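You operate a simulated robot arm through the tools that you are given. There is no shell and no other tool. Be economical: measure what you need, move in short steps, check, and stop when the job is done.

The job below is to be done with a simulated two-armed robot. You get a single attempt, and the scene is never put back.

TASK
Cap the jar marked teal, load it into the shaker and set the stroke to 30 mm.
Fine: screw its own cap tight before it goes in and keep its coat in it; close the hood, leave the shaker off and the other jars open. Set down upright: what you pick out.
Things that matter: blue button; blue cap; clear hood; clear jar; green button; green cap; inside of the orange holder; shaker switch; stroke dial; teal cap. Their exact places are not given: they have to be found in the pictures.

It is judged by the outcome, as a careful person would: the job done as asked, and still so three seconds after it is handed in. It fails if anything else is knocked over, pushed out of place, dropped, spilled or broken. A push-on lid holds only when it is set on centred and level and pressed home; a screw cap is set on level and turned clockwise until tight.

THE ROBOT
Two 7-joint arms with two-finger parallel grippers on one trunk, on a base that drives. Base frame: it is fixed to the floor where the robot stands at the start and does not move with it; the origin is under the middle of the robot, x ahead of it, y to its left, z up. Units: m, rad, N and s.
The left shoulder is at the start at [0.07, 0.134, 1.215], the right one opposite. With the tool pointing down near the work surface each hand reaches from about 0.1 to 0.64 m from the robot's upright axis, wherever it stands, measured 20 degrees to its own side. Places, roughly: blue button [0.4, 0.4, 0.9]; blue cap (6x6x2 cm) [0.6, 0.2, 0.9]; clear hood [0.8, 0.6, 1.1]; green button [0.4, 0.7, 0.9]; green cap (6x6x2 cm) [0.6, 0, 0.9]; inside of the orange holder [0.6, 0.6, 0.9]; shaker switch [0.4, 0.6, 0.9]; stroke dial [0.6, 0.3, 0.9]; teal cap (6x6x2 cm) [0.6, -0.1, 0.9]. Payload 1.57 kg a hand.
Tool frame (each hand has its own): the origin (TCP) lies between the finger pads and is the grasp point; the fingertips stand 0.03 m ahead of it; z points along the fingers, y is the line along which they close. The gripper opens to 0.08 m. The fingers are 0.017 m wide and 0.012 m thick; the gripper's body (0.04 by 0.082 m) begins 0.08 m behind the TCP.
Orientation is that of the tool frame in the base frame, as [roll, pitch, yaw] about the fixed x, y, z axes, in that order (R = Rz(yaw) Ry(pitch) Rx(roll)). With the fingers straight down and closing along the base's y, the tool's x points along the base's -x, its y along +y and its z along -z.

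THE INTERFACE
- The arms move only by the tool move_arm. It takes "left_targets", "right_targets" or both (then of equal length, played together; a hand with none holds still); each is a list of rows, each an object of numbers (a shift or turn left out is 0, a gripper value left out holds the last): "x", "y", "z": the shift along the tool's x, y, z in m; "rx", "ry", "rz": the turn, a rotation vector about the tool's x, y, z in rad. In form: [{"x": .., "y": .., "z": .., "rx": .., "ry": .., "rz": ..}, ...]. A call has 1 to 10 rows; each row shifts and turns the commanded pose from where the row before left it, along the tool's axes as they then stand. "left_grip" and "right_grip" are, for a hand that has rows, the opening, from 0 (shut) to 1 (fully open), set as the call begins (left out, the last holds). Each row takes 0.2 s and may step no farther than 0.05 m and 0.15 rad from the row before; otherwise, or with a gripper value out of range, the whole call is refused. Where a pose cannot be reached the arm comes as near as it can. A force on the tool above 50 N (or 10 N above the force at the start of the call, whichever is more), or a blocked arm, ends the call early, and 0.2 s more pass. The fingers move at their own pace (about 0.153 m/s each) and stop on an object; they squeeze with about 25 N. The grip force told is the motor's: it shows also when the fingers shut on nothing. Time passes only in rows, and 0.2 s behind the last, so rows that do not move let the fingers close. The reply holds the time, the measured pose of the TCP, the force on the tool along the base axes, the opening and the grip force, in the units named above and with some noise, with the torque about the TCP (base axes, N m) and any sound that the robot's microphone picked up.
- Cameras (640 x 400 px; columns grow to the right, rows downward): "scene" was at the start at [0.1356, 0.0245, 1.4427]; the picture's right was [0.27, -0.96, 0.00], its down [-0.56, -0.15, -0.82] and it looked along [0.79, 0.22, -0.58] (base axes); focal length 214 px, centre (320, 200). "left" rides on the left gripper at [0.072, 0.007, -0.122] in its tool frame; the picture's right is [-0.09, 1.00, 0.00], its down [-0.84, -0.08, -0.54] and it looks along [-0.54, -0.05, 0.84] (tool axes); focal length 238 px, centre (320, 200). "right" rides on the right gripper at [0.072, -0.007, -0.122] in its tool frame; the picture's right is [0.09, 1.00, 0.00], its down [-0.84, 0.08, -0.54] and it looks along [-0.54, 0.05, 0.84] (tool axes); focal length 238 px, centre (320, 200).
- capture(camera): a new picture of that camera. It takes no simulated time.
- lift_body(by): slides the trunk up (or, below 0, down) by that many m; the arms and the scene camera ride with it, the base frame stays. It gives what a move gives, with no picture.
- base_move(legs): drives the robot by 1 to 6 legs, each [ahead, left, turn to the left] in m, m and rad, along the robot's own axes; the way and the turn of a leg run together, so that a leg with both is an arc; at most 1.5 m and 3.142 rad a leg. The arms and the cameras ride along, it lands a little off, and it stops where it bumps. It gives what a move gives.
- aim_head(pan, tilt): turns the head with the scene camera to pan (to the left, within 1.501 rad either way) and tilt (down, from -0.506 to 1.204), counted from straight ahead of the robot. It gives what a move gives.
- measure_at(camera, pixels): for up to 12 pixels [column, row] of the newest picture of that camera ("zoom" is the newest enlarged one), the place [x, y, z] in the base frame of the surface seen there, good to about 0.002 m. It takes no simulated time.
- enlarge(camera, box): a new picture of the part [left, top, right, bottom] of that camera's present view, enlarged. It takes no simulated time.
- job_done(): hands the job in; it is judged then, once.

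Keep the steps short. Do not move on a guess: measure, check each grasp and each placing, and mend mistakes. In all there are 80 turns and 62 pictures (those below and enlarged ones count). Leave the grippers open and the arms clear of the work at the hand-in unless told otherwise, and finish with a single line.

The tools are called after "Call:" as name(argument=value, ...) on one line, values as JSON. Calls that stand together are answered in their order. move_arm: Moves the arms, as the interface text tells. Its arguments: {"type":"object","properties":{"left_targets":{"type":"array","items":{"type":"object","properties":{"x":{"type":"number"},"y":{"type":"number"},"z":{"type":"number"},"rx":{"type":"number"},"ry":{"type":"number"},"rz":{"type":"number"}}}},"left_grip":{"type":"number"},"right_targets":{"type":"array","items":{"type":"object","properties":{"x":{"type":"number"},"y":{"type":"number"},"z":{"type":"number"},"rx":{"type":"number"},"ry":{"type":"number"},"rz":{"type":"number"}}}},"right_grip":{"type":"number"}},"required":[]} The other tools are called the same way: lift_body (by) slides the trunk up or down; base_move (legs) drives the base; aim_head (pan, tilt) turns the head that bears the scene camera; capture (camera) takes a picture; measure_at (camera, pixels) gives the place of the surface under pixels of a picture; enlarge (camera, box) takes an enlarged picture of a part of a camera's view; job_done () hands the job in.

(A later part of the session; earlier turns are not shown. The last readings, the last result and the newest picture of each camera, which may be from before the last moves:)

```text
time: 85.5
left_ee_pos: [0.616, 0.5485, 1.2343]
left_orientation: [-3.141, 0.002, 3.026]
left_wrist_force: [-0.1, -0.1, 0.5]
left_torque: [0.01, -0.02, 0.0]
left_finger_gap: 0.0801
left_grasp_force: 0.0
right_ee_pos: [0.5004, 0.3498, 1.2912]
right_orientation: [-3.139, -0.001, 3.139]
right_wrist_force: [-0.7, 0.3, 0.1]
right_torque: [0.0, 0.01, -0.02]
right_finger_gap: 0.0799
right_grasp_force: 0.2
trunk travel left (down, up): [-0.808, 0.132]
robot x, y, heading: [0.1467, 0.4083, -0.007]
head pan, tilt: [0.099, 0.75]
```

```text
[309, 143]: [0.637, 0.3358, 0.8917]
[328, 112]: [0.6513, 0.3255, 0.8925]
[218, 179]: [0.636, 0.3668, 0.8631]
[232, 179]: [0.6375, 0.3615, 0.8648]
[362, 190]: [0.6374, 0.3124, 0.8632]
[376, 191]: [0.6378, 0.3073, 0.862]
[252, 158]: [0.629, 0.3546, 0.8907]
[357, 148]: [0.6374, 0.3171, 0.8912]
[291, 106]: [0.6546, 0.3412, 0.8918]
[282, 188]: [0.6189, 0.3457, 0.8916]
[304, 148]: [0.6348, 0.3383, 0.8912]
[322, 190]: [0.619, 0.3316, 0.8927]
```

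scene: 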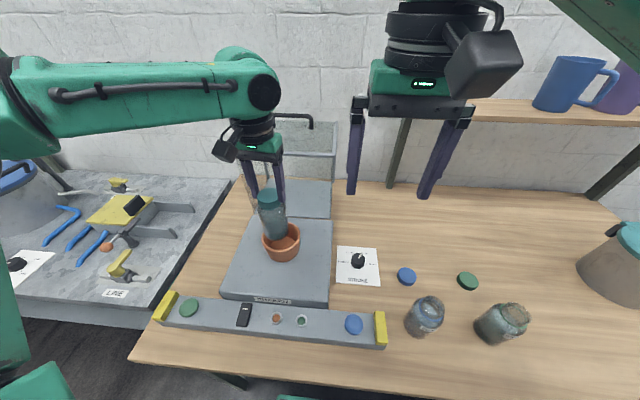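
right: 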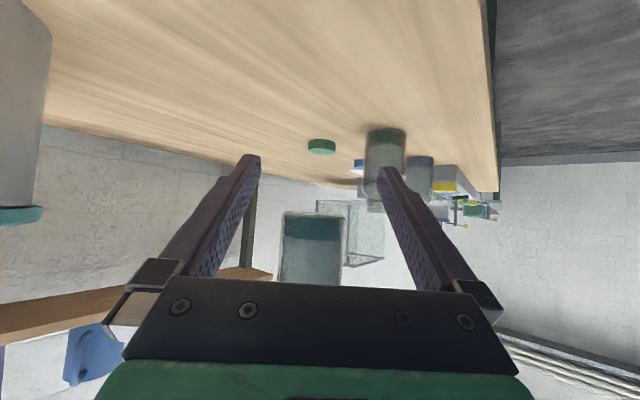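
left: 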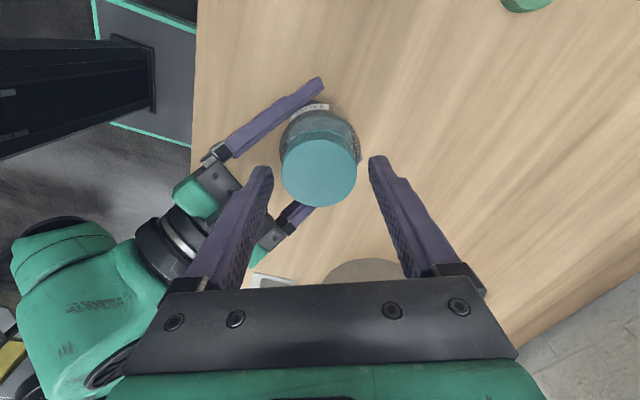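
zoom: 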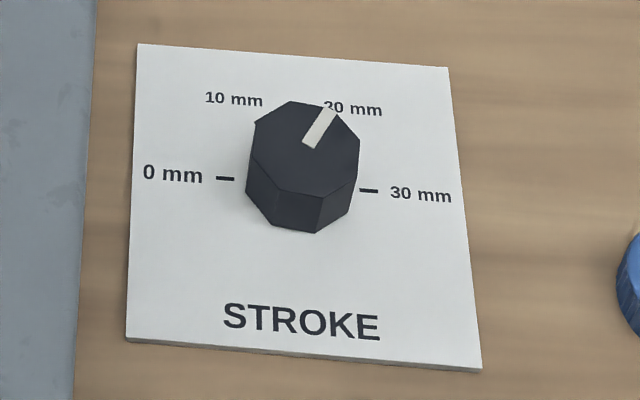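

Dial centre is (0.637,0.337). 0 mm points to +y and 30 mm to -y; the pointer is at 20 mm, so it needs 60° clockwise. First the left hand comes up and back, then the trunk lowers for right-hand reach.

Call:
move_arm(left_targets=[{"z": -0.04}, {"z": -0.04}, {"x": 0.04, "y": 0.01}, {"x": 0.04, "y": 0.01}, {"x": 0.04, "y": 0.01}, {"x": 0.04, "y": 0.01}, {"x": 0.04, "y": 0.01}])

Call:
lift_body(by=-0.17)

Call:
base_move(legs=[[0.035, 0.05, 0]])

```text
time: 87.0
left_ee_pos: [0.4085, 0.6352, 1.3024]
left_orientation: [-3.139, 0.003, 3.028]
left_wrist_force: [-0.3, -0.2, 0.4]
left_torque: [-0.03, 0.0, 0.01]
left_finger_gap: 0.0801
left_grasp_force: 0.0
left hand out of reach, approached as far as the arm can: row 2
right_ee_pos: [0.4975, 0.3499, 1.2921]
right_orientation: [-3.139, 0.002, 3.138]
right_wrist_force: [0.1, -0.5, -0.5]
right_torque: [-0.02, -0.01, 0.0]
right_finger_gap: 0.0798
right_grasp_force: 0.0
trunk travel left (down, up): [-0.808, 0.132]
robot x, y, heading: [0.148, 0.408, -0.007]
head pan, tilt: [0.099, 0.75]
```

```text
time: 89.0
left_ee_pos: [0.4119, 0.634, 1.1323]
left_orientation: [-3.14, 0.001, 3.026]
left_wrist_force: [0.1, 0.0, 1.1]
left_torque: [0.01, 0.02, 0.02]
left_finger_gap: 0.0797
left_grasp_force: 0.0
right_ee_pos: [0.5003, 0.3495, 1.121]
right_orientation: [-3.14, 0.0, 3.138]
right_wrist_force: [1.4, -0.4, -0.1]
right_torque: [0.01, -0.04, -0.03]
right_finger_gap: 0.0798
right_grasp_force: 0.1
trunk travel left (down, up): [-0.638, 0.302]
robot x, y, heading: [0.1483, 0.4094, -0.006]
head pan, tilt: [0.099, 0.75]
```

```text
time: 90.0
left_ee_pos: [0.4458, 0.6826, 1.1326]
left_orientation: [-3.141, 0.004, 3.025]
left_wrist_force: [-0.9, 0.3, -1.0]
left_torque: [0.03, -0.01, -0.03]
left_finger_gap: 0.0797
left_grasp_force: 0.1
right_ee_pos: [0.5347, 0.3967, 1.1209]
right_orientation: [3.141, 0.001, 3.137]
right_wrist_force: [0.3, 0.7, 0.0]
right_torque: [0.02, -0.02, 0.03]
right_finger_gap: 0.0802
right_grasp_force: 0.1
trunk travel left (down, up): [-0.638, 0.302]
robot x, y, heading: [0.1842, 0.4563, -0.008]
head pan, tilt: [0.099, 0.75]
```

Right hand goes over the dial, pre-turned 0.13 rad to match the knob's flats, and down.

Call:
move_arm(right_targets=[{"x": -0.0341, "y": -0.0199}, {"x": -0.0341, "y": -0.0199}, {"x": -0.0341, "y": -0.0199}, {"rz": 0.13}, {"z": 0.045}, {"z": 0.045}, {"z": 0.045}, {}])

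Call:
capture(camera="right")

Call:
measure_at(camera="right", pixels=[[320, 170], [300, 170], [340, 170], [320, 150], [320, 190], [320, 160]])

```text
time: 91.8
left_ee_pos: [0.4465, 0.6838, 1.1318]
left_orientation: [3.141, 0.002, 3.025]
left_wrist_force: [-0.5, 0.4, -0.5]
left_torque: [0.0, -0.03, -0.02]
left_finger_gap: 0.0801
left_grasp_force: 0.0
right_ee_pos: [0.6377, 0.3366, 0.9838]
right_orientation: [-3.14, -0.001, 3.007]
right_wrist_force: [-1.0, 1.0, 0.0]
right_torque: [0.01, 0.02, -0.01]
right_finger_gap: 0.08
right_grasp_force: 0.0
trunk travel left (down, up): [-0.638, 0.302]
robot x, y, heading: [0.1827, 0.4596, -0.014]
head pan, tilt: [0.099, 0.75]
```

```text
13 pictures are left
```

right: 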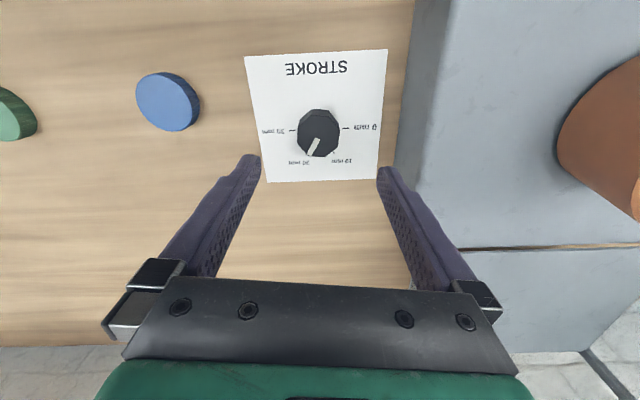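

```text
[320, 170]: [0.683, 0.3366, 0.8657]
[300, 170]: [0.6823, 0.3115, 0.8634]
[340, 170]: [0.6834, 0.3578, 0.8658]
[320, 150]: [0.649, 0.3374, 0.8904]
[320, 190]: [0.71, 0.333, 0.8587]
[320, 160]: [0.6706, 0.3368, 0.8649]
```

Aligned over the knob. Lower to TCP ≈0.902 and close.

Call:
move_arm(right_targets=[{"z": 0.04}, {"z": 0.03}, {"z": 0.011}, {}])

Call:
move_arm(right_targets=[{}, {}, {}], right_grip=0.0)

```text
time: 92.8
left_ee_pos: [0.4471, 0.6832, 1.1317]
left_orientation: [-3.141, 0.001, 3.026]
left_wrist_force: [-0.8, 0.1, -0.4]
left_torque: [0.04, -0.04, -0.01]
left_finger_gap: 0.08
left_grasp_force: 0.1
right_ee_pos: [0.6393, 0.335, 0.9046]
right_orientation: [-3.138, 0.0, 3.007]
right_wrist_force: [-0.6, 0.5, -0.2]
right_torque: [-0.01, 0.0, 0.03]
right_finger_gap: 0.0801
right_grasp_force: 0.0
trunk travel left (down, up): [-0.638, 0.302]
robot x, y, heading: [0.1837, 0.4579, -0.013]
head pan, tilt: [0.099, 0.75]
```

```text
time: 93.5
left_ee_pos: [0.4472, 0.6844, 1.1318]
left_orientation: [-3.141, -0.001, 3.022]
left_wrist_force: [-0.2, 0.0, 1.2]
left_torque: [0.0, 0.06, -0.01]
left_finger_gap: 0.0799
left_grasp_force: 0.0
right_ee_pos: [0.6393, 0.334, 0.9041]
right_orientation: [-3.139, 0.0, 3.006]
right_wrist_force: [-1.2, -2.5, -1.2]
right_torque: [-0.26, -0.14, -0.04]
right_finger_gap: 0.0386
right_grasp_force: 44.6
trunk travel left (down, up): [-0.638, 0.302]
robot x, y, heading: [0.1876, 0.4567, -0.013]
head pan, tilt: [0.099, 0.75]
```

Gripped. Turn 60° (1.05 rad) clockwise.

Call:
move_arm(right_targets=[{"rz": 0.131}, {"rz": 0.131}, {"rz": 0.131}, {"rz": 0.131}, {"rz": 0.131}, {"rz": 0.131}, {"rz": 0.131}, {"rz": 0.131}])

Call:
move_arm(right_targets=[{}, {}, {"z": -0.03}, {"z": -0.045}, {"z": -0.045}, {"z": -0.045}], right_grip=1.0)

Call:
enlarge(camera="right", box=[220, 40, 420, 200])

```text
time: 95.3
left_ee_pos: [0.444, 0.6802, 1.1346]
left_orientation: [3.14, 0.007, 3.026]
left_wrist_force: [0.5, 0.2, 0.8]
left_torque: [0.01, 0.01, -0.02]
left_finger_gap: 0.08
left_grasp_force: 0.1
right_ee_pos: [0.6351, 0.3332, 0.9132]
right_orientation: [3.128, 0.005, 1.95]
right_wrist_force: [8.0, -9.7, -13.9]
right_torque: [-0.62, 0.37, 0.56]
right_finger_gap: 0.0387
right_grasp_force: 44.4
trunk travel left (down, up): [-0.638, 0.302]
robot x, y, heading: [0.184, 0.4606, -0.008]
head pan, tilt: [0.099, 0.75]
```

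```text
time: 96.8
left_ee_pos: [0.4467, 0.6844, 1.1316]
left_orientation: [-3.139, 0.004, 3.025]
left_wrist_force: [0.4, -0.3, -0.3]
left_torque: [-0.01, -0.01, 0.04]
left_finger_gap: 0.08
left_grasp_force: 0.1
right_ee_pos: [0.6337, 0.3366, 1.0741]
right_orientation: [-3.138, 0.002, 1.955]
right_wrist_force: [-0.9, -0.2, -0.4]
right_torque: [0.0, 0.01, 0.01]
right_finger_gap: 0.0801
right_grasp_force: 0.1
trunk travel left (down, up): [-0.638, 0.302]
robot x, y, heading: [0.1805, 0.4575, -0.009]
head pan, tilt: [0.099, 0.75]
```

```text
2.50 times, centred on (320, 120) of right
```

zoom: 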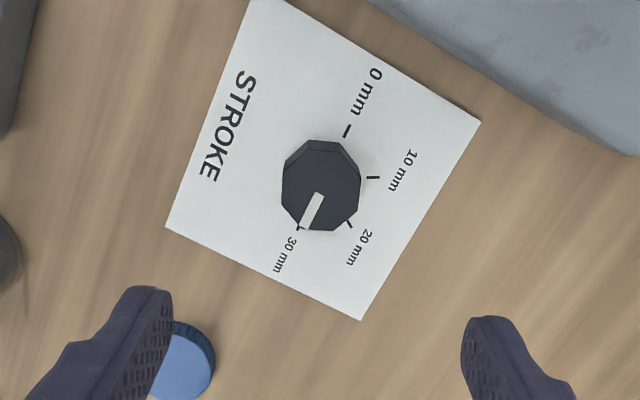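

The pointer lines up exactly with 30 mm. Now draw the right hand back and look at the hood.

Call:
move_arm(right_targets=[{"x": 0.014, "y": -0.035, "z": -0.02}, {"x": 0.014, "y": -0.035, "z": -0.02}, {"x": 0.014, "y": -0.035, "z": -0.02}, {"x": 0.014, "y": -0.035, "z": -0.02}, {"rz": -0.148}, {"rz": -0.148}, {"rz": -0.148}, {"rz": -0.148}, {"rz": -0.148}, {"rz": -0.148}])

Call:
aim_head(pan=0.15, tilt=0.45)

Call:
capture(camera="scene")

```text
time: 99.0
left_ee_pos: [0.4478, 0.6847, 1.1329]
left_orientation: [-3.139, 0.002, 3.025]
left_wrist_force: [0.4, -0.4, 0.0]
left_torque: [-0.02, -0.01, -0.01]
left_finger_gap: 0.08
left_grasp_force: 0.2
right_ee_pos: [0.4876, 0.3368, 1.1522]
right_orientation: [-3.139, 0.0, 2.85]
right_wrist_force: [-0.4, 0.2, -0.2]
right_torque: [0.0, -0.01, -0.02]
right_finger_gap: 0.0799
right_grasp_force: 0.0
trunk travel left (down, up): [-0.638, 0.302]
robot x, y, heading: [0.1816, 0.4573, -0.013]
head pan, tilt: [0.099, 0.75]
```

```text
time: 99.8
left_ee_pos: [0.4464, 0.6833, 1.133]
left_orientation: [-3.14, 0.002, 3.025]
left_wrist_force: [-0.4, 0.8, -0.7]
left_torque: [0.01, -0.01, -0.01]
left_finger_gap: 0.0799
left_grasp_force: 0.0
right_ee_pos: [0.4862, 0.3363, 1.1508]
right_orientation: [-3.14, 0.0, 2.845]
right_wrist_force: [0.6, -0.3, -0.4]
right_torque: [0.01, -0.05, 0.0]
right_finger_gap: 0.08
right_grasp_force: 0.1
trunk travel left (down, up): [-0.638, 0.302]
robot x, y, heading: [0.1858, 0.4566, -0.008]
head pan, tilt: [0.15, 0.45]
```

```text
11 pictures are left
```

scene: 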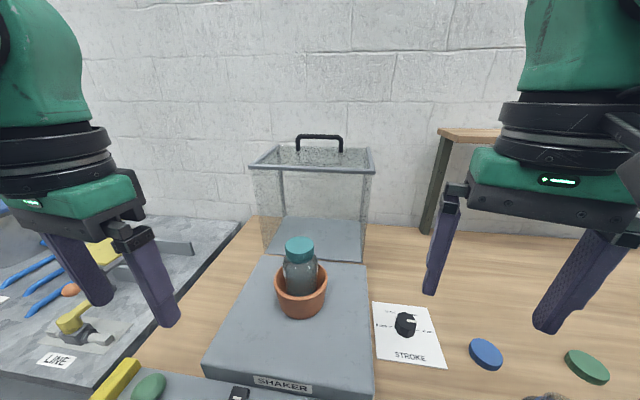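

Call:
enlarge(camera="scene", box=[235, 125, 395, 275])

Call:
measure_at(camera="zoom", pixels=[[75, 165], [540, 178], [140, 85], [530, 95], [245, 55], [430, 60], [335, 45], [300, 400], [110, 505], [515, 535], [535, 300], [80, 300]])

```text
2.67 times, centred on (315, 200) of scene
```

zoom: 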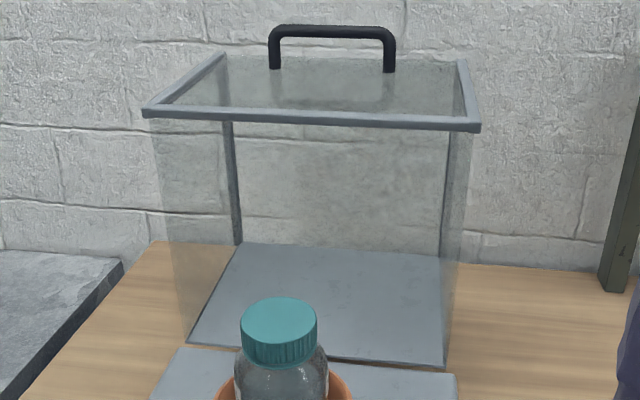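

```text
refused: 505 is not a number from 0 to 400
```

Call:
measure_at(camera="zoom", pixels=[[160, 112], [470, 125], [215, 65], [463, 75], [275, 60], [390, 65], [332, 30], [300, 280], [195, 340], [440, 362], [238, 235], [332, 36]])

```text
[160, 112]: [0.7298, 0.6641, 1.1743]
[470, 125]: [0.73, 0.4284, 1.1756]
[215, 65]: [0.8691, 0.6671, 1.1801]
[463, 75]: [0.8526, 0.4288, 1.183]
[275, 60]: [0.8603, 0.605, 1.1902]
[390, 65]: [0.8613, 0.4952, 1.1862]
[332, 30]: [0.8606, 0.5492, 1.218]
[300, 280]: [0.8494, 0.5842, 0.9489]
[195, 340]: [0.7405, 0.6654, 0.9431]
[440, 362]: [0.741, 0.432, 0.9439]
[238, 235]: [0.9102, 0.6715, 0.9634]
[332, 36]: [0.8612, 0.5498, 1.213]
```

The hood is hinged at the shaker's rear edge (x≈0.738, z≈0.94) and tipped back 90°; its handle bar is at (0.861, 0.55, 1.213). I'll raise the trunk, move the right hand clear, turn and tilt the left hand to take the bar, and drive a little closer.

Call:
lift_body(by=0.235)

Call:
move_arm(right_targets=[{"x": 0.0032, "y": -0.032}, {"x": 0.0032, "y": -0.032}, {"x": 0.0032, "y": -0.032}, {"x": 0.0032, "y": -0.032}, {}, {}, {}, {}, {}, {}], left_targets=[{"rz": 0.1454}, {"rz": 0.1454}, {"rz": 0.1454}, {"rz": 0.1454}, {"rz": 0.1454}, {"rz": 0.1454}, {"rz": 0.1454}, {"rz": 0.1454}, {"rz": 0.1454}, {"rz": 0.1454}], left_grip=0.325)

Call:
move_arm(left_targets=[{"rx": -0.1455}, {"rx": -0.1455}, {"rx": -0.1455}, {"rx": -0.1455}, {"rx": -0.1455}, {"rx": -0.1455}])

Call:
base_move(legs=[[0.055, 0.02, 0]])

```text
time: 102.2
left_ee_pos: [0.4482, 0.683, 1.3669]
left_orientation: [-3.139, 0.003, 3.024]
left_wrist_force: [0.1, 0.5, -0.5]
left_torque: [-0.02, -0.02, 0.0]
left_finger_gap: 0.08
left_grasp_force: 0.1
right_ee_pos: [0.4868, 0.3367, 1.3847]
right_orientation: [-3.14, 0.0, 2.847]
right_wrist_force: [0.0, 0.8, 0.6]
right_torque: [0.01, 0.03, 0.01]
right_finger_gap: 0.08
right_grasp_force: 0.0
trunk travel left (down, up): [-0.873, 0.067]
robot x, y, heading: [0.1808, 0.4589, -0.008]
head pan, tilt: [0.15, 0.45]
```

```text
time: 104.4
left_ee_pos: [0.4473, 0.6842, 1.3686]
left_orientation: [3.14, 0.002, 1.57]
left_wrist_force: [0.4, 0.8, -0.6]
left_torque: [0.0, 0.03, 0.01]
left_finger_gap: 0.0261
left_grasp_force: 0.1
right_ee_pos: [0.454, 0.2435, 1.3673]
right_orientation: [-3.14, 0.001, 2.846]
right_wrist_force: [-0.3, -0.2, -0.6]
right_torque: [-0.02, 0.0, 0.0]
right_finger_gap: 0.0801
right_grasp_force: 0.0
right hand out of reach, approached as far as the arm can: row 3, 4
trunk travel left (down, up): [-0.873, 0.067]
robot x, y, heading: [0.1827, 0.4552, -0.011]
head pan, tilt: [0.15, 0.45]
```

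```text
time: 105.8
left_ee_pos: [0.4434, 0.6836, 1.4173]
left_orientation: [2.259, 0.002, 1.568]
left_wrist_force: [-0.8, -0.4, 0.9]
left_torque: [-0.03, -0.02, -0.02]
left_finger_gap: 0.026
left_grasp_force: 0.1
left hand out of reach, approached as far as the arm can: row 4, 5, 6
right_ee_pos: [0.4509, 0.2418, 1.3686]
right_orientation: [-3.141, 0.002, 2.845]
right_wrist_force: [-0.4, 0.4, -0.1]
right_torque: [-0.02, -0.06, 0.0]
right_finger_gap: 0.0798
right_grasp_force: 0.0
trunk travel left (down, up): [-0.873, 0.067]
robot x, y, heading: [0.1846, 0.4591, -0.011]
head pan, tilt: [0.15, 0.45]
```

```text
time: 106.8
left_ee_pos: [0.4745, 0.698, 1.4143]
left_orientation: [2.268, 0.001, 1.578]
left_wrist_force: [0.4, -0.1, -0.3]
left_torque: [-0.02, 0.03, -0.03]
left_finger_gap: 0.0259
left_grasp_force: 0.0
right_ee_pos: [0.4829, 0.2572, 1.3671]
right_orientation: [-3.139, -0.001, 2.854]
right_wrist_force: [0.9, -1.0, 1.2]
right_torque: [0.0, 0.03, 0.03]
right_finger_gap: 0.08
right_grasp_force: 0.0
trunk travel left (down, up): [-0.873, 0.067]
robot x, y, heading: [0.2066, 0.467, 0.0]
head pan, tilt: [0.15, 0.45]
stopped in leg 1: the robot was blocked; the commanded pose is now the measured one
```

The base touched the table edge at x≈0.207, so that's as near as it goes. I'll flatten the left hand to 25° below horizontal to gain reach and start forward, still high.

Call:
move_arm(left_targets=[{"z": 0.03}, {"rx": -0.131, "z": 0.02}, {"rx": -0.131, "z": 0.02}, {}], left_grip=0.28)

```text
time: 107.8
left_ee_pos: [0.5378, 0.709, 1.4612]
left_orientation: [2.005, 0.002, 1.577]
left_wrist_force: [-0.8, -0.6, 1.0]
left_torque: [-0.04, -0.01, -0.01]
left_finger_gap: 0.0222
left_grasp_force: 0.0
left hand out of reach, approached as far as the arm can: row 1, 2, 3
right_ee_pos: [0.4793, 0.2533, 1.3682]
right_orientation: [-3.14, -0.001, 2.853]
right_wrist_force: [-0.8, 0.0, 0.1]
right_torque: [0.01, -0.01, 0.06]
right_finger_gap: 0.08
right_grasp_force: 0.0
trunk travel left (down, up): [-0.873, 0.067]
robot x, y, heading: [0.2101, 0.4675, -0.001]
head pan, tilt: [0.15, 0.45]
```

Orientation is right. Move to the staging point 0.1 m behind the handle bar.

Call:
move_arm(left_targets=[{"x": -0.0191, "y": -0.0111, "z": 0.0347}, {"x": -0.0191, "y": -0.0111, "z": 0.0347}, {"x": -0.0191, "y": -0.0111, "z": 0.0347}, {"x": -0.0191, "y": -0.0111, "z": 0.0347}, {"x": -0.0191, "y": -0.0111, "z": 0.0347}, {"x": -0.0191, "y": -0.0111, "z": 0.0347}, {"x": -0.0191, "y": -0.0111, "z": 0.0347}, {"x": -0.0191, "y": -0.0111, "z": 0.0347}, {}])

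Call:
capture(camera="scene")

```text
time: 109.8
left_ee_pos: [0.7694, 0.5585, 1.3087]
left_orientation: [2.0, 0.001, 1.577]
left_wrist_force: [-0.1, -0.3, -0.1]
left_torque: [-0.02, 0.0, 0.01]
left_finger_gap: 0.0226
left_grasp_force: 0.0
left hand out of reach, approached as far as the arm can: row 1, 2, 3
right_ee_pos: [0.4801, 0.2543, 1.3682]
right_orientation: [-3.139, 0.003, 2.854]
right_wrist_force: [-0.4, -0.5, -0.2]
right_torque: [0.03, -0.02, 0.0]
right_finger_gap: 0.0802
right_grasp_force: 0.0
trunk travel left (down, up): [-0.873, 0.067]
robot x, y, heading: [0.2128, 0.4665, 0.002]
head pan, tilt: [0.15, 0.45]
```

```text
9 pictures are left
```

scene: 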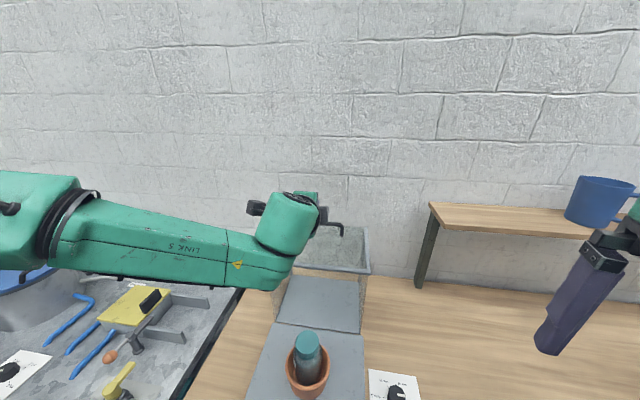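

Shift onto the approach line, advance 5 cm, and check with the left camera.

Call:
move_arm(left_targets=[{"y": -0.0242}, {"y": -0.0242}, {"z": 0.025}, {"z": 0.025}, {}])

Call:
capture(camera="left")

```text
time: 111.0
left_ee_pos: [0.7981, 0.5596, 1.2414]
left_orientation: [2.001, -0.001, 1.578]
left_wrist_force: [-0.5, -0.6, -0.3]
left_torque: [0.01, -0.02, 0.02]
left_finger_gap: 0.0227
left_grasp_force: 0.0
right_ee_pos: [0.4798, 0.2555, 1.368]
right_orientation: [-3.14, 0.002, 2.851]
right_wrist_force: [0.7, 0.0, 1.0]
right_torque: [-0.01, -0.04, -0.01]
right_finger_gap: 0.0801
right_grasp_force: 0.0
trunk travel left (down, up): [-0.873, 0.067]
robot x, y, heading: [0.2077, 0.4631, 0.001]
head pan, tilt: [0.15, 0.45]
```

```text
8 pictures are left
```

left: 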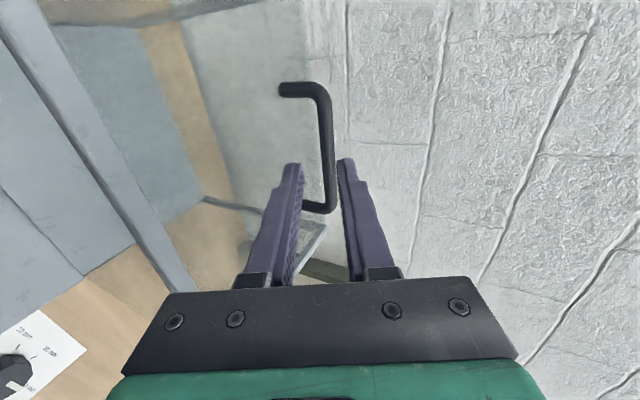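

The bar lies between the fingertips. Measure it exactly.

Call:
measure_at(camera="left", pixels=[[327, 150], [328, 175], [325, 120], [331, 195], [240, 150], [316, 205]])

```text
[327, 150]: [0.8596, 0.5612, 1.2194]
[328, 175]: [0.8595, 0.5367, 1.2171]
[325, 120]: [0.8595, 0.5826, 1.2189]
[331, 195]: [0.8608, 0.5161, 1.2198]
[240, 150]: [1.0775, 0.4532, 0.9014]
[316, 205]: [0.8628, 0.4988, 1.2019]
```

Shift 5 mm and advance 5 cm around the bar, then close.

Call:
move_arm(left_targets=[{"y": 0.005}, {"z": 0.02}, {"z": 0.02}, {"z": 0.01}, {}])

Call:
move_arm(left_targets=[{}, {}], left_grip=0.0)

```text
time: 112.2
left_ee_pos: [0.8451, 0.5607, 1.2232]
left_orientation: [2.003, 0.001, 1.58]
left_wrist_force: [0.8, 0.8, -0.4]
left_torque: [-0.01, -0.02, -0.01]
left_finger_gap: 0.0226
left_grasp_force: 0.0
right_ee_pos: [0.479, 0.2551, 1.3668]
right_orientation: [-3.139, 0.002, 2.853]
right_wrist_force: [-0.5, -0.8, 0.2]
right_torque: [0.0, 0.01, -0.01]
right_finger_gap: 0.0801
right_grasp_force: 0.1
trunk travel left (down, up): [-0.873, 0.067]
robot x, y, heading: [0.2063, 0.4676, 0.002]
head pan, tilt: [0.15, 0.45]
```

```text
time: 112.8
left_ee_pos: [0.8479, 0.5597, 1.2243]
left_orientation: [1.999, 0.001, 1.578]
left_wrist_force: [8.2, 0.6, 11.4]
left_torque: [0.08, -0.28, -0.3]
left_finger_gap: 0.0117
left_grasp_force: 29.5
right_ee_pos: [0.4812, 0.2548, 1.367]
right_orientation: [-3.14, 0.0, 2.853]
right_wrist_force: [0.2, 0.1, 0.1]
right_torque: [-0.01, -0.03, -0.01]
right_finger_gap: 0.08
right_grasp_force: 0.1
trunk travel left (down, up): [-0.873, 0.067]
robot x, y, heading: [0.2112, 0.4673, -0.003]
head pan, tilt: [0.15, 0.45]
```

The bar is held. Swing the hood forward by about 20° along its arc and read the forces.

Call:
move_arm(left_targets=[{"z": -0.0133, "y": -0.0012}, {"z": -0.0133, "y": -0.0012}, {"z": -0.0133, "y": -0.0012}, {"z": -0.0133, "y": -0.0012}, {"z": -0.0128, "y": -0.0035}, {"z": -0.0128, "y": -0.0035}, {"z": -0.0128, "y": -0.0035}, {"z": -0.0128, "y": -0.0035}])

Call:
capture(camera="scene")

```text
time: 114.6
left_ee_pos: [0.7407, 0.5595, 1.2532]
left_orientation: [1.996, 0.002, 1.58]
left_wrist_force: [4.7, 0.7, 27.8]
left_torque: [0.3, -0.66, 0.24]
left_finger_gap: 0.0116
left_grasp_force: 29.4
right_ee_pos: [0.4756, 0.2558, 1.3674]
right_orientation: [-3.141, 0.003, 2.854]
right_wrist_force: [-0.3, 0.0, -0.1]
right_torque: [-0.03, 0.02, 0.01]
right_finger_gap: 0.0801
right_grasp_force: 0.0
trunk travel left (down, up): [-0.873, 0.067]
robot x, y, heading: [0.2096, 0.4676, -0.008]
head pan, tilt: [0.15, 0.45]
```

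```text
7 pictures are left
```

scene: 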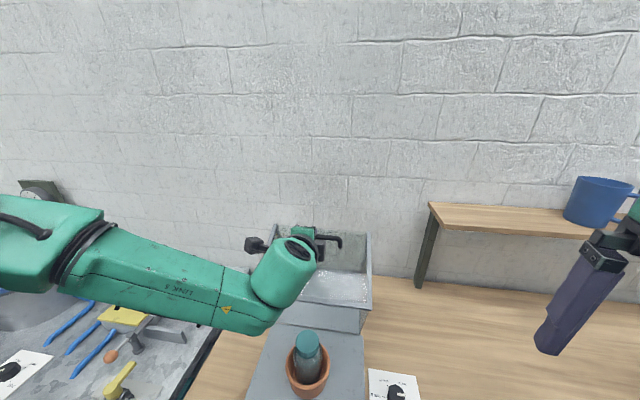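

The hood swings freely with me; the arc is slightly higher than assumed, so I've refitted the hinge to (0.735,0.935). Continue another 20°, steepening the hand gradually.

Call:
move_arm(left_targets=[{"z": -0.0126, "y": -0.0045, "rx": 0.0284}, {"z": -0.0126, "y": -0.0053, "rx": 0.0284}, {"z": -0.0126, "y": -0.0053, "rx": 0.0284}, {"z": -0.0126, "y": -0.0053, "rx": 0.0284}, {"z": -0.0096, "y": -0.0089, "rx": 0.0305}, {"z": -0.0096, "y": -0.0089, "rx": 0.0305}, {"z": -0.0096, "y": -0.0089, "rx": 0.0305}, {"z": -0.0096, "y": -0.0089, "rx": 0.0305}])

```text
time: 116.4
left_ee_pos: [0.6675, 0.5561, 1.2516]
left_orientation: [2.244, 0.002, 1.58]
left_wrist_force: [2.1, 2.0, -1.8]
left_torque: [0.7, -0.03, 0.57]
left_finger_gap: 0.0118
left_grasp_force: 28.7
left hand out of reach, approached as far as the arm can: row 5, 6, 7, 8
right_ee_pos: [0.4816, 0.2585, 1.3678]
right_orientation: [-3.138, -0.001, 2.853]
right_wrist_force: [-0.8, 0.2, 0.4]
right_torque: [-0.03, -0.02, 0.03]
right_finger_gap: 0.0802
right_grasp_force: 0.1
trunk travel left (down, up): [-0.873, 0.067]
robot x, y, heading: [0.2069, 0.4701, -0.001]
head pan, tilt: [0.15, 0.45]
```

The arm is at its near limit, so I'll carry on with the base and trunk: backing the base and lowering the trunk in small alternating steps that follow the arc.

Call:
lift_body(by=-0.003)

Call:
base_move(legs=[[-0.03, 0, 0]])

Call:
lift_body(by=-0.008)

Call:
base_move(legs=[[-0.03, 0, 0]])

Call:
lift_body(by=-0.0055)

```text
time: 116.9
left_ee_pos: [0.6651, 0.5564, 1.2516]
left_orientation: [2.238, 0.004, 1.582]
left_wrist_force: [0.1, 8.6, 6.9]
left_torque: [0.57, -0.15, 0.29]
left_finger_gap: 0.0117
left_grasp_force: 29.2
right_ee_pos: [0.4788, 0.259, 1.3651]
right_orientation: [-3.137, 0.002, 2.854]
right_wrist_force: [-0.4, -0.1, 0.4]
right_torque: [-0.02, 0.01, -0.03]
right_finger_gap: 0.0802
right_grasp_force: 0.1
trunk travel left (down, up): [-0.87, 0.07]
robot x, y, heading: [0.2069, 0.4667, 0.002]
head pan, tilt: [0.15, 0.45]
```

```text
time: 117.8
left_ee_pos: [0.6412, 0.5538, 1.2489]
left_orientation: [2.245, 0.004, 1.58]
left_wrist_force: [4.6, 6.1, -8.7]
left_torque: [0.01, 0.0, -0.26]
left_finger_gap: 0.0118
left_grasp_force: 29.2
right_ee_pos: [0.456, 0.2583, 1.3659]
right_orientation: [-3.136, -0.003, 2.852]
right_wrist_force: [0.2, 0.2, 0.6]
right_torque: [0.02, 0.0, 0.03]
right_finger_gap: 0.0798
right_grasp_force: 0.0
trunk travel left (down, up): [-0.87, 0.07]
robot x, y, heading: [0.1805, 0.4697, 0.001]
head pan, tilt: [0.15, 0.45]
```

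```text
time: 118.3
left_ee_pos: [0.6342, 0.5546, 1.2481]
left_orientation: [2.231, 0.003, 1.583]
left_wrist_force: [-4.0, 6.8, 17.7]
left_torque: [0.76, -0.3, 0.48]
left_finger_gap: 0.0116
left_grasp_force: 28.8
right_ee_pos: [0.4482, 0.2582, 1.3574]
right_orientation: [-3.141, 0.001, 2.853]
right_wrist_force: [0.4, 0.3, 0.9]
right_torque: [-0.01, 0.0, 0.0]
right_finger_gap: 0.0801
right_grasp_force: 0.0
trunk travel left (down, up): [-0.862, 0.078]
robot x, y, heading: [0.179, 0.4666, -0.006]
head pan, tilt: [0.15, 0.45]
```

```text
time: 119.2
left_ee_pos: [0.6103, 0.5543, 1.2411]
left_orientation: [2.246, 0.004, 1.579]
left_wrist_force: [6.2, 4.4, -11.6]
left_torque: [-0.03, 0.04, -0.36]
left_finger_gap: 0.0115
left_grasp_force: 29.0
right_ee_pos: [0.4245, 0.2577, 1.355]
right_orientation: [-3.137, -0.001, 2.854]
right_wrist_force: [-0.2, -0.1, -0.5]
right_torque: [-0.01, 0.01, 0.04]
right_finger_gap: 0.0801
right_grasp_force: 0.1
trunk travel left (down, up): [-0.862, 0.078]
robot x, y, heading: [0.1457, 0.4701, 0.0]
head pan, tilt: [0.15, 0.45]
```

```text
time: 119.7
left_ee_pos: [0.6058, 0.5537, 1.2382]
left_orientation: [2.239, 0.003, 1.58]
left_wrist_force: [-2.3, 4.7, 8.8]
left_torque: [0.6, -0.17, 0.37]
left_finger_gap: 0.0119
left_grasp_force: 29.2
right_ee_pos: [0.419, 0.2567, 1.3519]
right_orientation: [-3.138, 0.002, 2.853]
right_wrist_force: [0.2, -0.5, 0.3]
right_torque: [0.03, -0.04, 0.0]
right_finger_gap: 0.0801
right_grasp_force: 0.1
trunk travel left (down, up): [-0.857, 0.083]
robot x, y, heading: [0.1424, 0.4704, -0.003]
head pan, tilt: [0.15, 0.45]
```

Works well with small forces. Continue the same way.

Call:
lift_body(by=-0.0056)

Call:
base_move(legs=[[-0.025, 0, 0]])

Call:
lift_body(by=-0.0126)

Call:
base_move(legs=[[-0.025, 0, 0]])

Call:
lift_body(by=-0.0157)

Call:
base_move(legs=[[-0.025, 0, 0]])

Call:
lift_body(by=-0.0087)

Call:
capture(camera="scene")

```text
time: 120.3
left_ee_pos: [0.6009, 0.5547, 1.2365]
left_orientation: [2.233, 0.004, 1.58]
left_wrist_force: [-8.4, 6.4, 22.3]
left_torque: [0.54, -0.35, -0.15]
left_finger_gap: 0.012
left_grasp_force: 29.3
right_ee_pos: [0.4141, 0.2577, 1.3481]
right_orientation: [-3.14, 0.007, 2.855]
right_wrist_force: [-0.4, 0.0, -0.2]
right_torque: [0.01, 0.0, -0.02]
right_finger_gap: 0.0801
right_grasp_force: 0.0
trunk travel left (down, up): [-0.851, 0.089]
robot x, y, heading: [0.1484, 0.4701, -0.001]
head pan, tilt: [0.15, 0.45]
```

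```text
time: 121.1
left_ee_pos: [0.587, 0.5528, 1.2271]
left_orientation: [2.252, 0.002, 1.579]
left_wrist_force: [7.5, 1.2, -13.5]
left_torque: [-0.01, 0.03, -0.32]
left_finger_gap: 0.0119
left_grasp_force: 28.5
right_ee_pos: [0.4011, 0.2557, 1.3447]
right_orientation: [-3.137, -0.003, 2.855]
right_wrist_force: [0.1, 1.0, -0.1]
right_torque: [0.01, -0.02, 0.0]
right_finger_gap: 0.0801
right_grasp_force: 0.0
trunk travel left (down, up): [-0.851, 0.089]
robot x, y, heading: [0.12, 0.4656, -0.002]
head pan, tilt: [0.15, 0.45]
```

```text
time: 121.7
left_ee_pos: [0.5752, 0.553, 1.2222]
left_orientation: [2.239, 0.004, 1.579]
left_wrist_force: [-12.3, 3.6, 19.1]
left_torque: [0.3, -0.21, 0.05]
left_finger_gap: 0.0119
left_grasp_force: 29.5
right_ee_pos: [0.389, 0.2569, 1.3351]
right_orientation: [-3.139, 0.006, 2.854]
right_wrist_force: [-0.2, -0.4, 0.6]
right_torque: [0.0, 0.03, 0.01]
right_finger_gap: 0.08
right_grasp_force: 0.1
trunk travel left (down, up): [-0.838, 0.102]
robot x, y, heading: [0.1227, 0.4698, -0.007]
head pan, tilt: [0.15, 0.45]
```

```text
time: 122.5
left_ee_pos: [0.5616, 0.5516, 1.2135]
left_orientation: [2.256, 0.002, 1.582]
left_wrist_force: [6.4, 1.1, -11.5]
left_torque: [0.28, 0.08, 0.05]
left_finger_gap: 0.0116
left_grasp_force: 29.0
right_ee_pos: [0.3765, 0.2556, 1.3317]
right_orientation: [-3.14, -0.003, 2.856]
right_wrist_force: [0.0, 0.0, 0.1]
right_torque: [0.03, -0.01, 0.03]
right_finger_gap: 0.0799
right_grasp_force: 0.0
trunk travel left (down, up): [-0.838, 0.102]
robot x, y, heading: [0.1015, 0.4671, 0.001]
head pan, tilt: [0.15, 0.45]
```

```text
time: 123.1
left_ee_pos: [0.5503, 0.5533, 1.2049]
left_orientation: [2.241, 0.003, 1.581]
left_wrist_force: [-12.9, 2.1, 17.4]
left_torque: [0.24, -0.13, -0.09]
left_finger_gap: 0.0113
left_grasp_force: 29.4
right_ee_pos: [0.3632, 0.2556, 1.3195]
right_orientation: [-3.14, 0.007, 2.855]
right_wrist_force: [-0.9, 0.6, -0.7]
right_torque: [0.02, -0.03, 0.02]
right_finger_gap: 0.0801
right_grasp_force: 0.1
trunk travel left (down, up): [-0.823, 0.117]
robot x, y, heading: [0.0951, 0.4692, -0.0]
head pan, tilt: [0.15, 0.45]
```

```text
time: 123.9
left_ee_pos: [0.5381, 0.5533, 1.1976]
left_orientation: [2.259, 0.0, 1.58]
left_wrist_force: [8.2, -1.3, -15.7]
left_torque: [0.3, 0.14, 0.06]
left_finger_gap: 0.0117
left_grasp_force: 29.4
right_ee_pos: [0.3524, 0.2547, 1.3159]
right_orientation: [-3.138, -0.004, 2.853]
right_wrist_force: [0.3, -0.2, 0.1]
right_torque: [0.02, -0.01, -0.01]
right_finger_gap: 0.0799
right_grasp_force: 0.1
trunk travel left (down, up): [-0.823, 0.117]
robot x, y, heading: [0.0723, 0.4702, -0.003]
head pan, tilt: [0.15, 0.45]
```

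```text
time: 124.5
left_ee_pos: [0.5301, 0.5521, 1.191]
left_orientation: [2.253, 0.001, 1.581]
left_wrist_force: [-2.5, 0.7, 2.3]
left_torque: [0.33, -0.01, 0.08]
left_finger_gap: 0.0116
left_grasp_force: 29.6
right_ee_pos: [0.3451, 0.2541, 1.3076]
right_orientation: [3.141, 0.002, 2.852]
right_wrist_force: [0.4, 0.6, 0.1]
right_torque: [0.0, 0.02, 0.02]
right_finger_gap: 0.0802
right_grasp_force: 0.0
trunk travel left (down, up): [-0.814, 0.126]
robot x, y, heading: [0.0759, 0.4637, 0.001]
head pan, tilt: [0.15, 0.45]
```

```text
6 pictures are left
```

scene: 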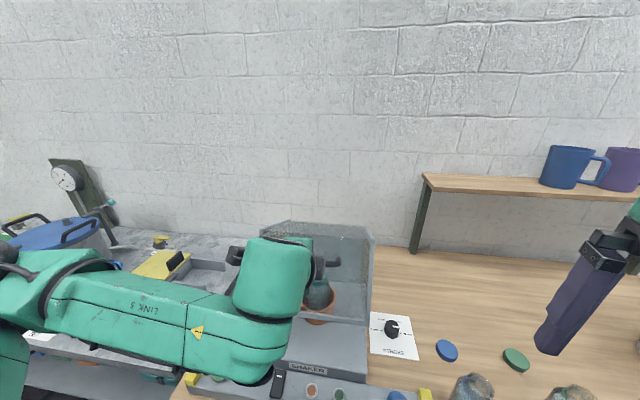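

About 63° done and forces are small. Continue in smaller steps.

Call:
lift_body(by=-0.0072)

Call:
base_move(legs=[[-0.02, 0, 0]])

Call:
lift_body(by=-0.017)

Call:
base_move(legs=[[-0.02, 0, 0]])

Call:
lift_body(by=-0.021)

Call:
base_move(legs=[[-0.018, 0, 0]])

Call:
lift_body(by=-0.0108)

```text
time: 125.1
left_ee_pos: [0.5263, 0.553, 1.1866]
left_orientation: [2.246, -0.001, 1.579]
left_wrist_force: [-12.8, 2.0, 14.8]
left_torque: [0.35, -0.09, 0.13]
left_finger_gap: 0.0116
left_grasp_force: 29.5
right_ee_pos: [0.3395, 0.2549, 1.3041]
right_orientation: [-3.141, 0.005, 2.854]
right_wrist_force: [0.2, 0.6, -0.3]
right_torque: [-0.01, 0.02, 0.0]
right_finger_gap: 0.0799
right_grasp_force: 0.0
trunk travel left (down, up): [-0.807, 0.133]
robot x, y, heading: [0.0729, 0.4704, -0.001]
head pan, tilt: [0.15, 0.45]
```

```text
time: 125.8
left_ee_pos: [0.5171, 0.5532, 1.1784]
left_orientation: [2.264, -0.003, 1.583]
left_wrist_force: [8.5, -1.2, -12.8]
left_torque: [0.47, 0.14, 0.29]
left_finger_gap: 0.0115
left_grasp_force: 29.2
right_ee_pos: [0.331, 0.2554, 1.2996]
right_orientation: [-3.137, -0.004, 2.853]
right_wrist_force: [0.3, -0.6, -0.6]
right_torque: [0.02, -0.01, -0.02]
right_finger_gap: 0.0801
right_grasp_force: 0.2
trunk travel left (down, up): [-0.807, 0.133]
robot x, y, heading: [0.0552, 0.4645, -0.002]
head pan, tilt: [0.15, 0.45]
```

```text
time: 126.5
left_ee_pos: [0.5058, 0.5535, 1.1676]
left_orientation: [2.252, -0.002, 1.581]
left_wrist_force: [-14.1, 1.1, 12.9]
left_torque: [0.26, 0.0, 0.01]
left_finger_gap: 0.012
left_grasp_force: 29.3
right_ee_pos: [0.3195, 0.2558, 1.2854]
right_orientation: [3.141, 0.004, 2.853]
right_wrist_force: [1.2, -0.2, 0.1]
right_torque: [0.02, -0.02, 0.0]
right_finger_gap: 0.08
right_grasp_force: 0.2
trunk travel left (down, up): [-0.79, 0.15]
robot x, y, heading: [0.0541, 0.466, 0.004]
head pan, tilt: [0.15, 0.45]
```

```text
time: 127.3
left_ee_pos: [0.4984, 0.5522, 1.1607]
left_orientation: [2.269, -0.002, 1.582]
left_wrist_force: [9.5, -1.8, -13.3]
left_torque: [0.46, 0.09, 0.27]
left_finger_gap: 0.0118
left_grasp_force: 30.0
right_ee_pos: [0.3119, 0.255, 1.2818]
right_orientation: [-3.14, -0.006, 2.851]
right_wrist_force: [-1.1, -0.1, 0.6]
right_torque: [-0.02, 0.0, 0.05]
right_finger_gap: 0.0801
right_grasp_force: 0.0
trunk travel left (down, up): [-0.79, 0.15]
robot x, y, heading: [0.0342, 0.4685, 0.0]
head pan, tilt: [0.15, 0.45]
```

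```text
time: 128.0
left_ee_pos: [0.4853, 0.5539, 1.1456]
left_orientation: [2.253, -0.001, 1.581]
left_wrist_force: [-17.0, 1.1, 11.5]
left_torque: [0.17, 0.03, -0.05]
left_finger_gap: 0.0118
left_grasp_force: 29.3
right_ee_pos: [0.2988, 0.2559, 1.265]
right_orientation: [3.141, 0.006, 2.852]
right_wrist_force: [0.2, -0.3, 0.3]
right_torque: [0.0, 0.02, -0.03]
right_finger_gap: 0.0802
right_grasp_force: 0.0
trunk travel left (down, up): [-0.769, 0.171]
robot x, y, heading: [0.0349, 0.468, 0.002]
head pan, tilt: [0.15, 0.45]
```

```text
time: 128.7
left_ee_pos: [0.4793, 0.5524, 1.1401]
left_orientation: [2.27, -0.003, 1.584]
left_wrist_force: [9.5, -2.7, -12.3]
left_torque: [0.41, 0.09, 0.31]
left_finger_gap: 0.0116
left_grasp_force: 29.1
right_ee_pos: [0.2938, 0.254, 1.2611]
right_orientation: [-3.141, -0.005, 2.852]
right_wrist_force: [0.5, 0.9, 0.4]
right_torque: [-0.02, 0.0, -0.06]
right_finger_gap: 0.0799
right_grasp_force: 0.2
trunk travel left (down, up): [-0.769, 0.171]
robot x, y, heading: [0.0105, 0.4677, 0.001]
head pan, tilt: [0.15, 0.45]
```

```text
time: 129.3
left_ee_pos: [0.4731, 0.5526, 1.1311]
left_orientation: [2.266, -0.004, 1.584]
left_wrist_force: [-5.1, -2.7, 0.8]
left_torque: [0.23, 0.03, 0.13]
left_finger_gap: 0.0115
left_grasp_force: 28.9
right_ee_pos: [0.2878, 0.2533, 1.2516]
right_orientation: [-3.141, 0.003, 2.855]
right_wrist_force: [1.4, -0.6, -0.6]
right_torque: [-0.03, -0.04, -0.02]
right_finger_gap: 0.08
right_grasp_force: 0.1
trunk travel left (down, up): [-0.758, 0.182]
robot x, y, heading: [0.0234, 0.4664, 0.002]
head pan, tilt: [0.15, 0.45]
```

About 12° remain. Continue to contact.

Call:
lift_body(by=-0.01)

Call:
base_move(legs=[[-0.014, 0, 0]])

Call:
lift_body(by=-0.02)

Call:
base_move(legs=[[-0.012, 0, 0]])

Call:
lift_body(by=-0.012)

Call:
capture(camera="scene")

```text
time: 129.9
left_ee_pos: [0.4691, 0.5526, 1.124]
left_orientation: [2.259, -0.001, 1.583]
left_wrist_force: [-15.3, -1.2, 9.2]
left_torque: [0.27, 0.05, 0.08]
left_finger_gap: 0.0115
left_grasp_force: 29.0
right_ee_pos: [0.2823, 0.2529, 1.2434]
right_orientation: [-3.141, 0.005, 2.853]
right_wrist_force: [-1.1, 0.4, 0.3]
right_torque: [-0.03, 0.04, 0.0]
right_finger_gap: 0.08
right_grasp_force: 0.2
trunk travel left (down, up): [-0.748, 0.192]
robot x, y, heading: [0.0221, 0.4622, 0.001]
head pan, tilt: [0.15, 0.45]
```

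```text
time: 130.7
left_ee_pos: [0.4656, 0.5529, 1.1183]
left_orientation: [2.273, -0.005, 1.584]
left_wrist_force: [7.2, -3.2, -9.0]
left_torque: [0.2, 0.11, -0.01]
left_finger_gap: 0.0118
left_grasp_force: 29.2
right_ee_pos: [0.2793, 0.2531, 1.2412]
right_orientation: [-3.14, -0.003, 2.852]
right_wrist_force: [-0.1, -0.6, 0.7]
right_torque: [0.04, 0.0, -0.05]
right_finger_gap: 0.0804
right_grasp_force: 0.1
trunk travel left (down, up): [-0.748, 0.192]
robot x, y, heading: [-0.0001, 0.4655, -0.002]
head pan, tilt: [0.15, 0.45]
```

```text
time: 131.3
left_ee_pos: [0.4554, 0.5528, 1.1024]
left_orientation: [2.265, -0.005, 1.583]
left_wrist_force: [-14.7, -0.8, 5.7]
left_torque: [0.27, 0.08, 0.17]
left_finger_gap: 0.0118
left_grasp_force: 29.0
right_ee_pos: [0.2676, 0.2543, 1.2231]
right_orientation: [3.141, 0.007, 2.851]
right_wrist_force: [0.9, -0.5, -0.5]
right_torque: [0.03, -0.02, 0.0]
right_finger_gap: 0.0801
right_grasp_force: 0.0
trunk travel left (down, up): [-0.728, 0.212]
robot x, y, heading: [0.0038, 0.4649, -0.006]
head pan, tilt: [0.15, 0.45]
```

```text
time: 132.1
left_ee_pos: [0.4524, 0.5522, 1.0974]
left_orientation: [2.275, -0.005, 1.586]
left_wrist_force: [7.4, -4.1, -8.3]
left_torque: [0.01, 0.09, -0.19]
left_finger_gap: 0.0119
left_grasp_force: 28.8
right_ee_pos: [0.2662, 0.2549, 1.221]
right_orientation: [-3.139, -0.004, 2.851]
right_wrist_force: [-0.1, -0.3, 0.0]
right_torque: [-0.01, 0.0, 0.0]
right_finger_gap: 0.0802
right_grasp_force: 0.0
trunk travel left (down, up): [-0.728, 0.212]
robot x, y, heading: [-0.0102, 0.465, -0.006]
head pan, tilt: [0.15, 0.45]
```

```text
time: 132.7
left_ee_pos: [0.4475, 0.5527, 1.0892]
left_orientation: [2.268, -0.006, 1.584]
left_wrist_force: [-2.6, -0.6, 4.8]
left_torque: [0.23, -0.09, 0.02]
left_finger_gap: 0.0115
left_grasp_force: 28.9
right_ee_pos: [0.2613, 0.2544, 1.2104]
right_orientation: [-3.14, 0.002, 2.852]
right_wrist_force: [0.3, -0.7, -0.9]
right_torque: [0.03, 0.02, 0.02]
right_finger_gap: 0.0798
right_grasp_force: 0.0
trunk travel left (down, up): [-0.716, 0.224]
robot x, y, heading: [-0.0085, 0.4658, -0.002]
head pan, tilt: [0.15, 0.45]
```

```text
5 pictures are left
```

scene: 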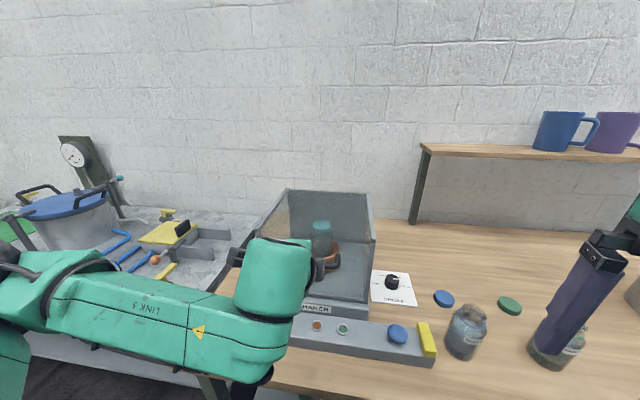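

Nearly shut. Last bit down until it rests.

Call:
lift_body(by=-0.006)

Call:
base_move(legs=[[-0.006, 0, 0]])

Call:
lift_body(by=-0.007)

Call:
lift_body(by=-0.003)

Call:
enlarge(camera="scene", box=[230, 170, 420, 330])

```text
time: 133.2
left_ee_pos: [0.448, 0.5519, 1.0864]
left_orientation: [2.253, -0.002, 1.586]
left_wrist_force: [4.6, -0.2, 35.2]
left_torque: [0.23, -0.63, -0.03]
left_finger_gap: 0.0119
left_grasp_force: 29.9
right_ee_pos: [0.2597, 0.2548, 1.2055]
right_orientation: [3.141, 0.003, 2.853]
right_wrist_force: [-0.2, 0.0, -0.9]
right_torque: [-0.03, -0.02, 0.03]
right_finger_gap: 0.0802
right_grasp_force: 0.1
trunk travel left (down, up): [-0.71, 0.23]
robot x, y, heading: [-0.01, 0.4708, -0.0]
head pan, tilt: [0.15, 0.45]
```

```text
time: 134.0
left_ee_pos: [0.4486, 0.5528, 1.0872]
left_orientation: [2.25, 0.0, 1.587]
left_wrist_force: [25.1, 1.7, 42.4]
left_torque: [0.63, -1.04, 0.48]
left_finger_gap: 0.0117
left_grasp_force: 29.1
right_ee_pos: [0.2595, 0.2534, 1.2039]
right_orientation: [-3.138, -0.004, 2.85]
right_wrist_force: [-0.1, -1.2, 0.4]
right_torque: [-0.03, 0.02, -0.01]
right_finger_gap: 0.08
right_grasp_force: 0.0
trunk travel left (down, up): [-0.71, 0.23]
robot x, y, heading: [-0.0151, 0.471, -0.006]
head pan, tilt: [0.15, 0.45]
```

```text
time: 134.5
left_ee_pos: [0.4471, 0.5531, 1.087]
left_orientation: [2.227, 0.004, 1.588]
left_wrist_force: [14.9, 0.1, 36.0]
left_torque: [0.32, -0.81, -0.04]
left_finger_gap: 0.0117
left_grasp_force: 29.4
right_ee_pos: [0.2559, 0.2541, 1.1985]
right_orientation: [3.142, 0.002, 2.852]
right_wrist_force: [-0.5, -0.2, 0.2]
right_torque: [0.03, -0.02, -0.01]
right_finger_gap: 0.0799
right_grasp_force: 0.1
trunk travel left (down, up): [-0.703, 0.237]
robot x, y, heading: [-0.0142, 0.4623, -0.004]
head pan, tilt: [0.15, 0.45]
```

```text
time: 135.0
left_ee_pos: [0.4466, 0.5539, 1.0873]
left_orientation: [2.216, 0.001, 1.586]
left_wrist_force: [-2.5, -0.7, 7.1]
left_torque: [0.65, -0.16, 0.12]
left_finger_gap: 0.0117
left_grasp_force: 29.0
right_ee_pos: [0.2564, 0.254, 1.1956]
right_orientation: [-3.14, 0.002, 2.851]
right_wrist_force: [-0.7, 0.2, 0.3]
right_torque: [0.04, 0.0, 0.0]
right_finger_gap: 0.08
right_grasp_force: 0.1
trunk travel left (down, up): [-0.7, 0.24]
robot x, y, heading: [-0.0136, 0.4671, -0.001]
head pan, tilt: [0.15, 0.45]
stopped: the force on the tool passed its limit (the readings are from after the stop); the commanded pose is now the measured one
```

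```text
2.50 times, centred on (325, 250) of scene
```

zoom: 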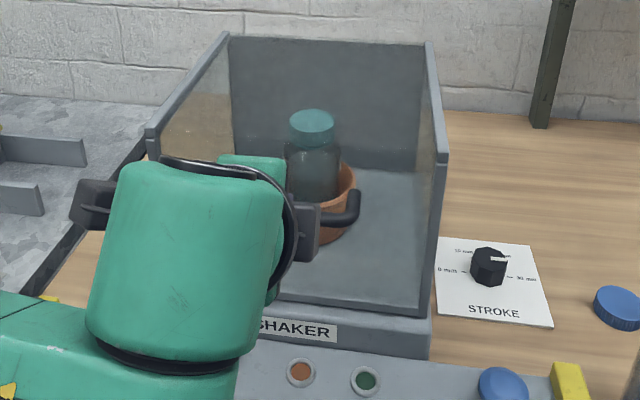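

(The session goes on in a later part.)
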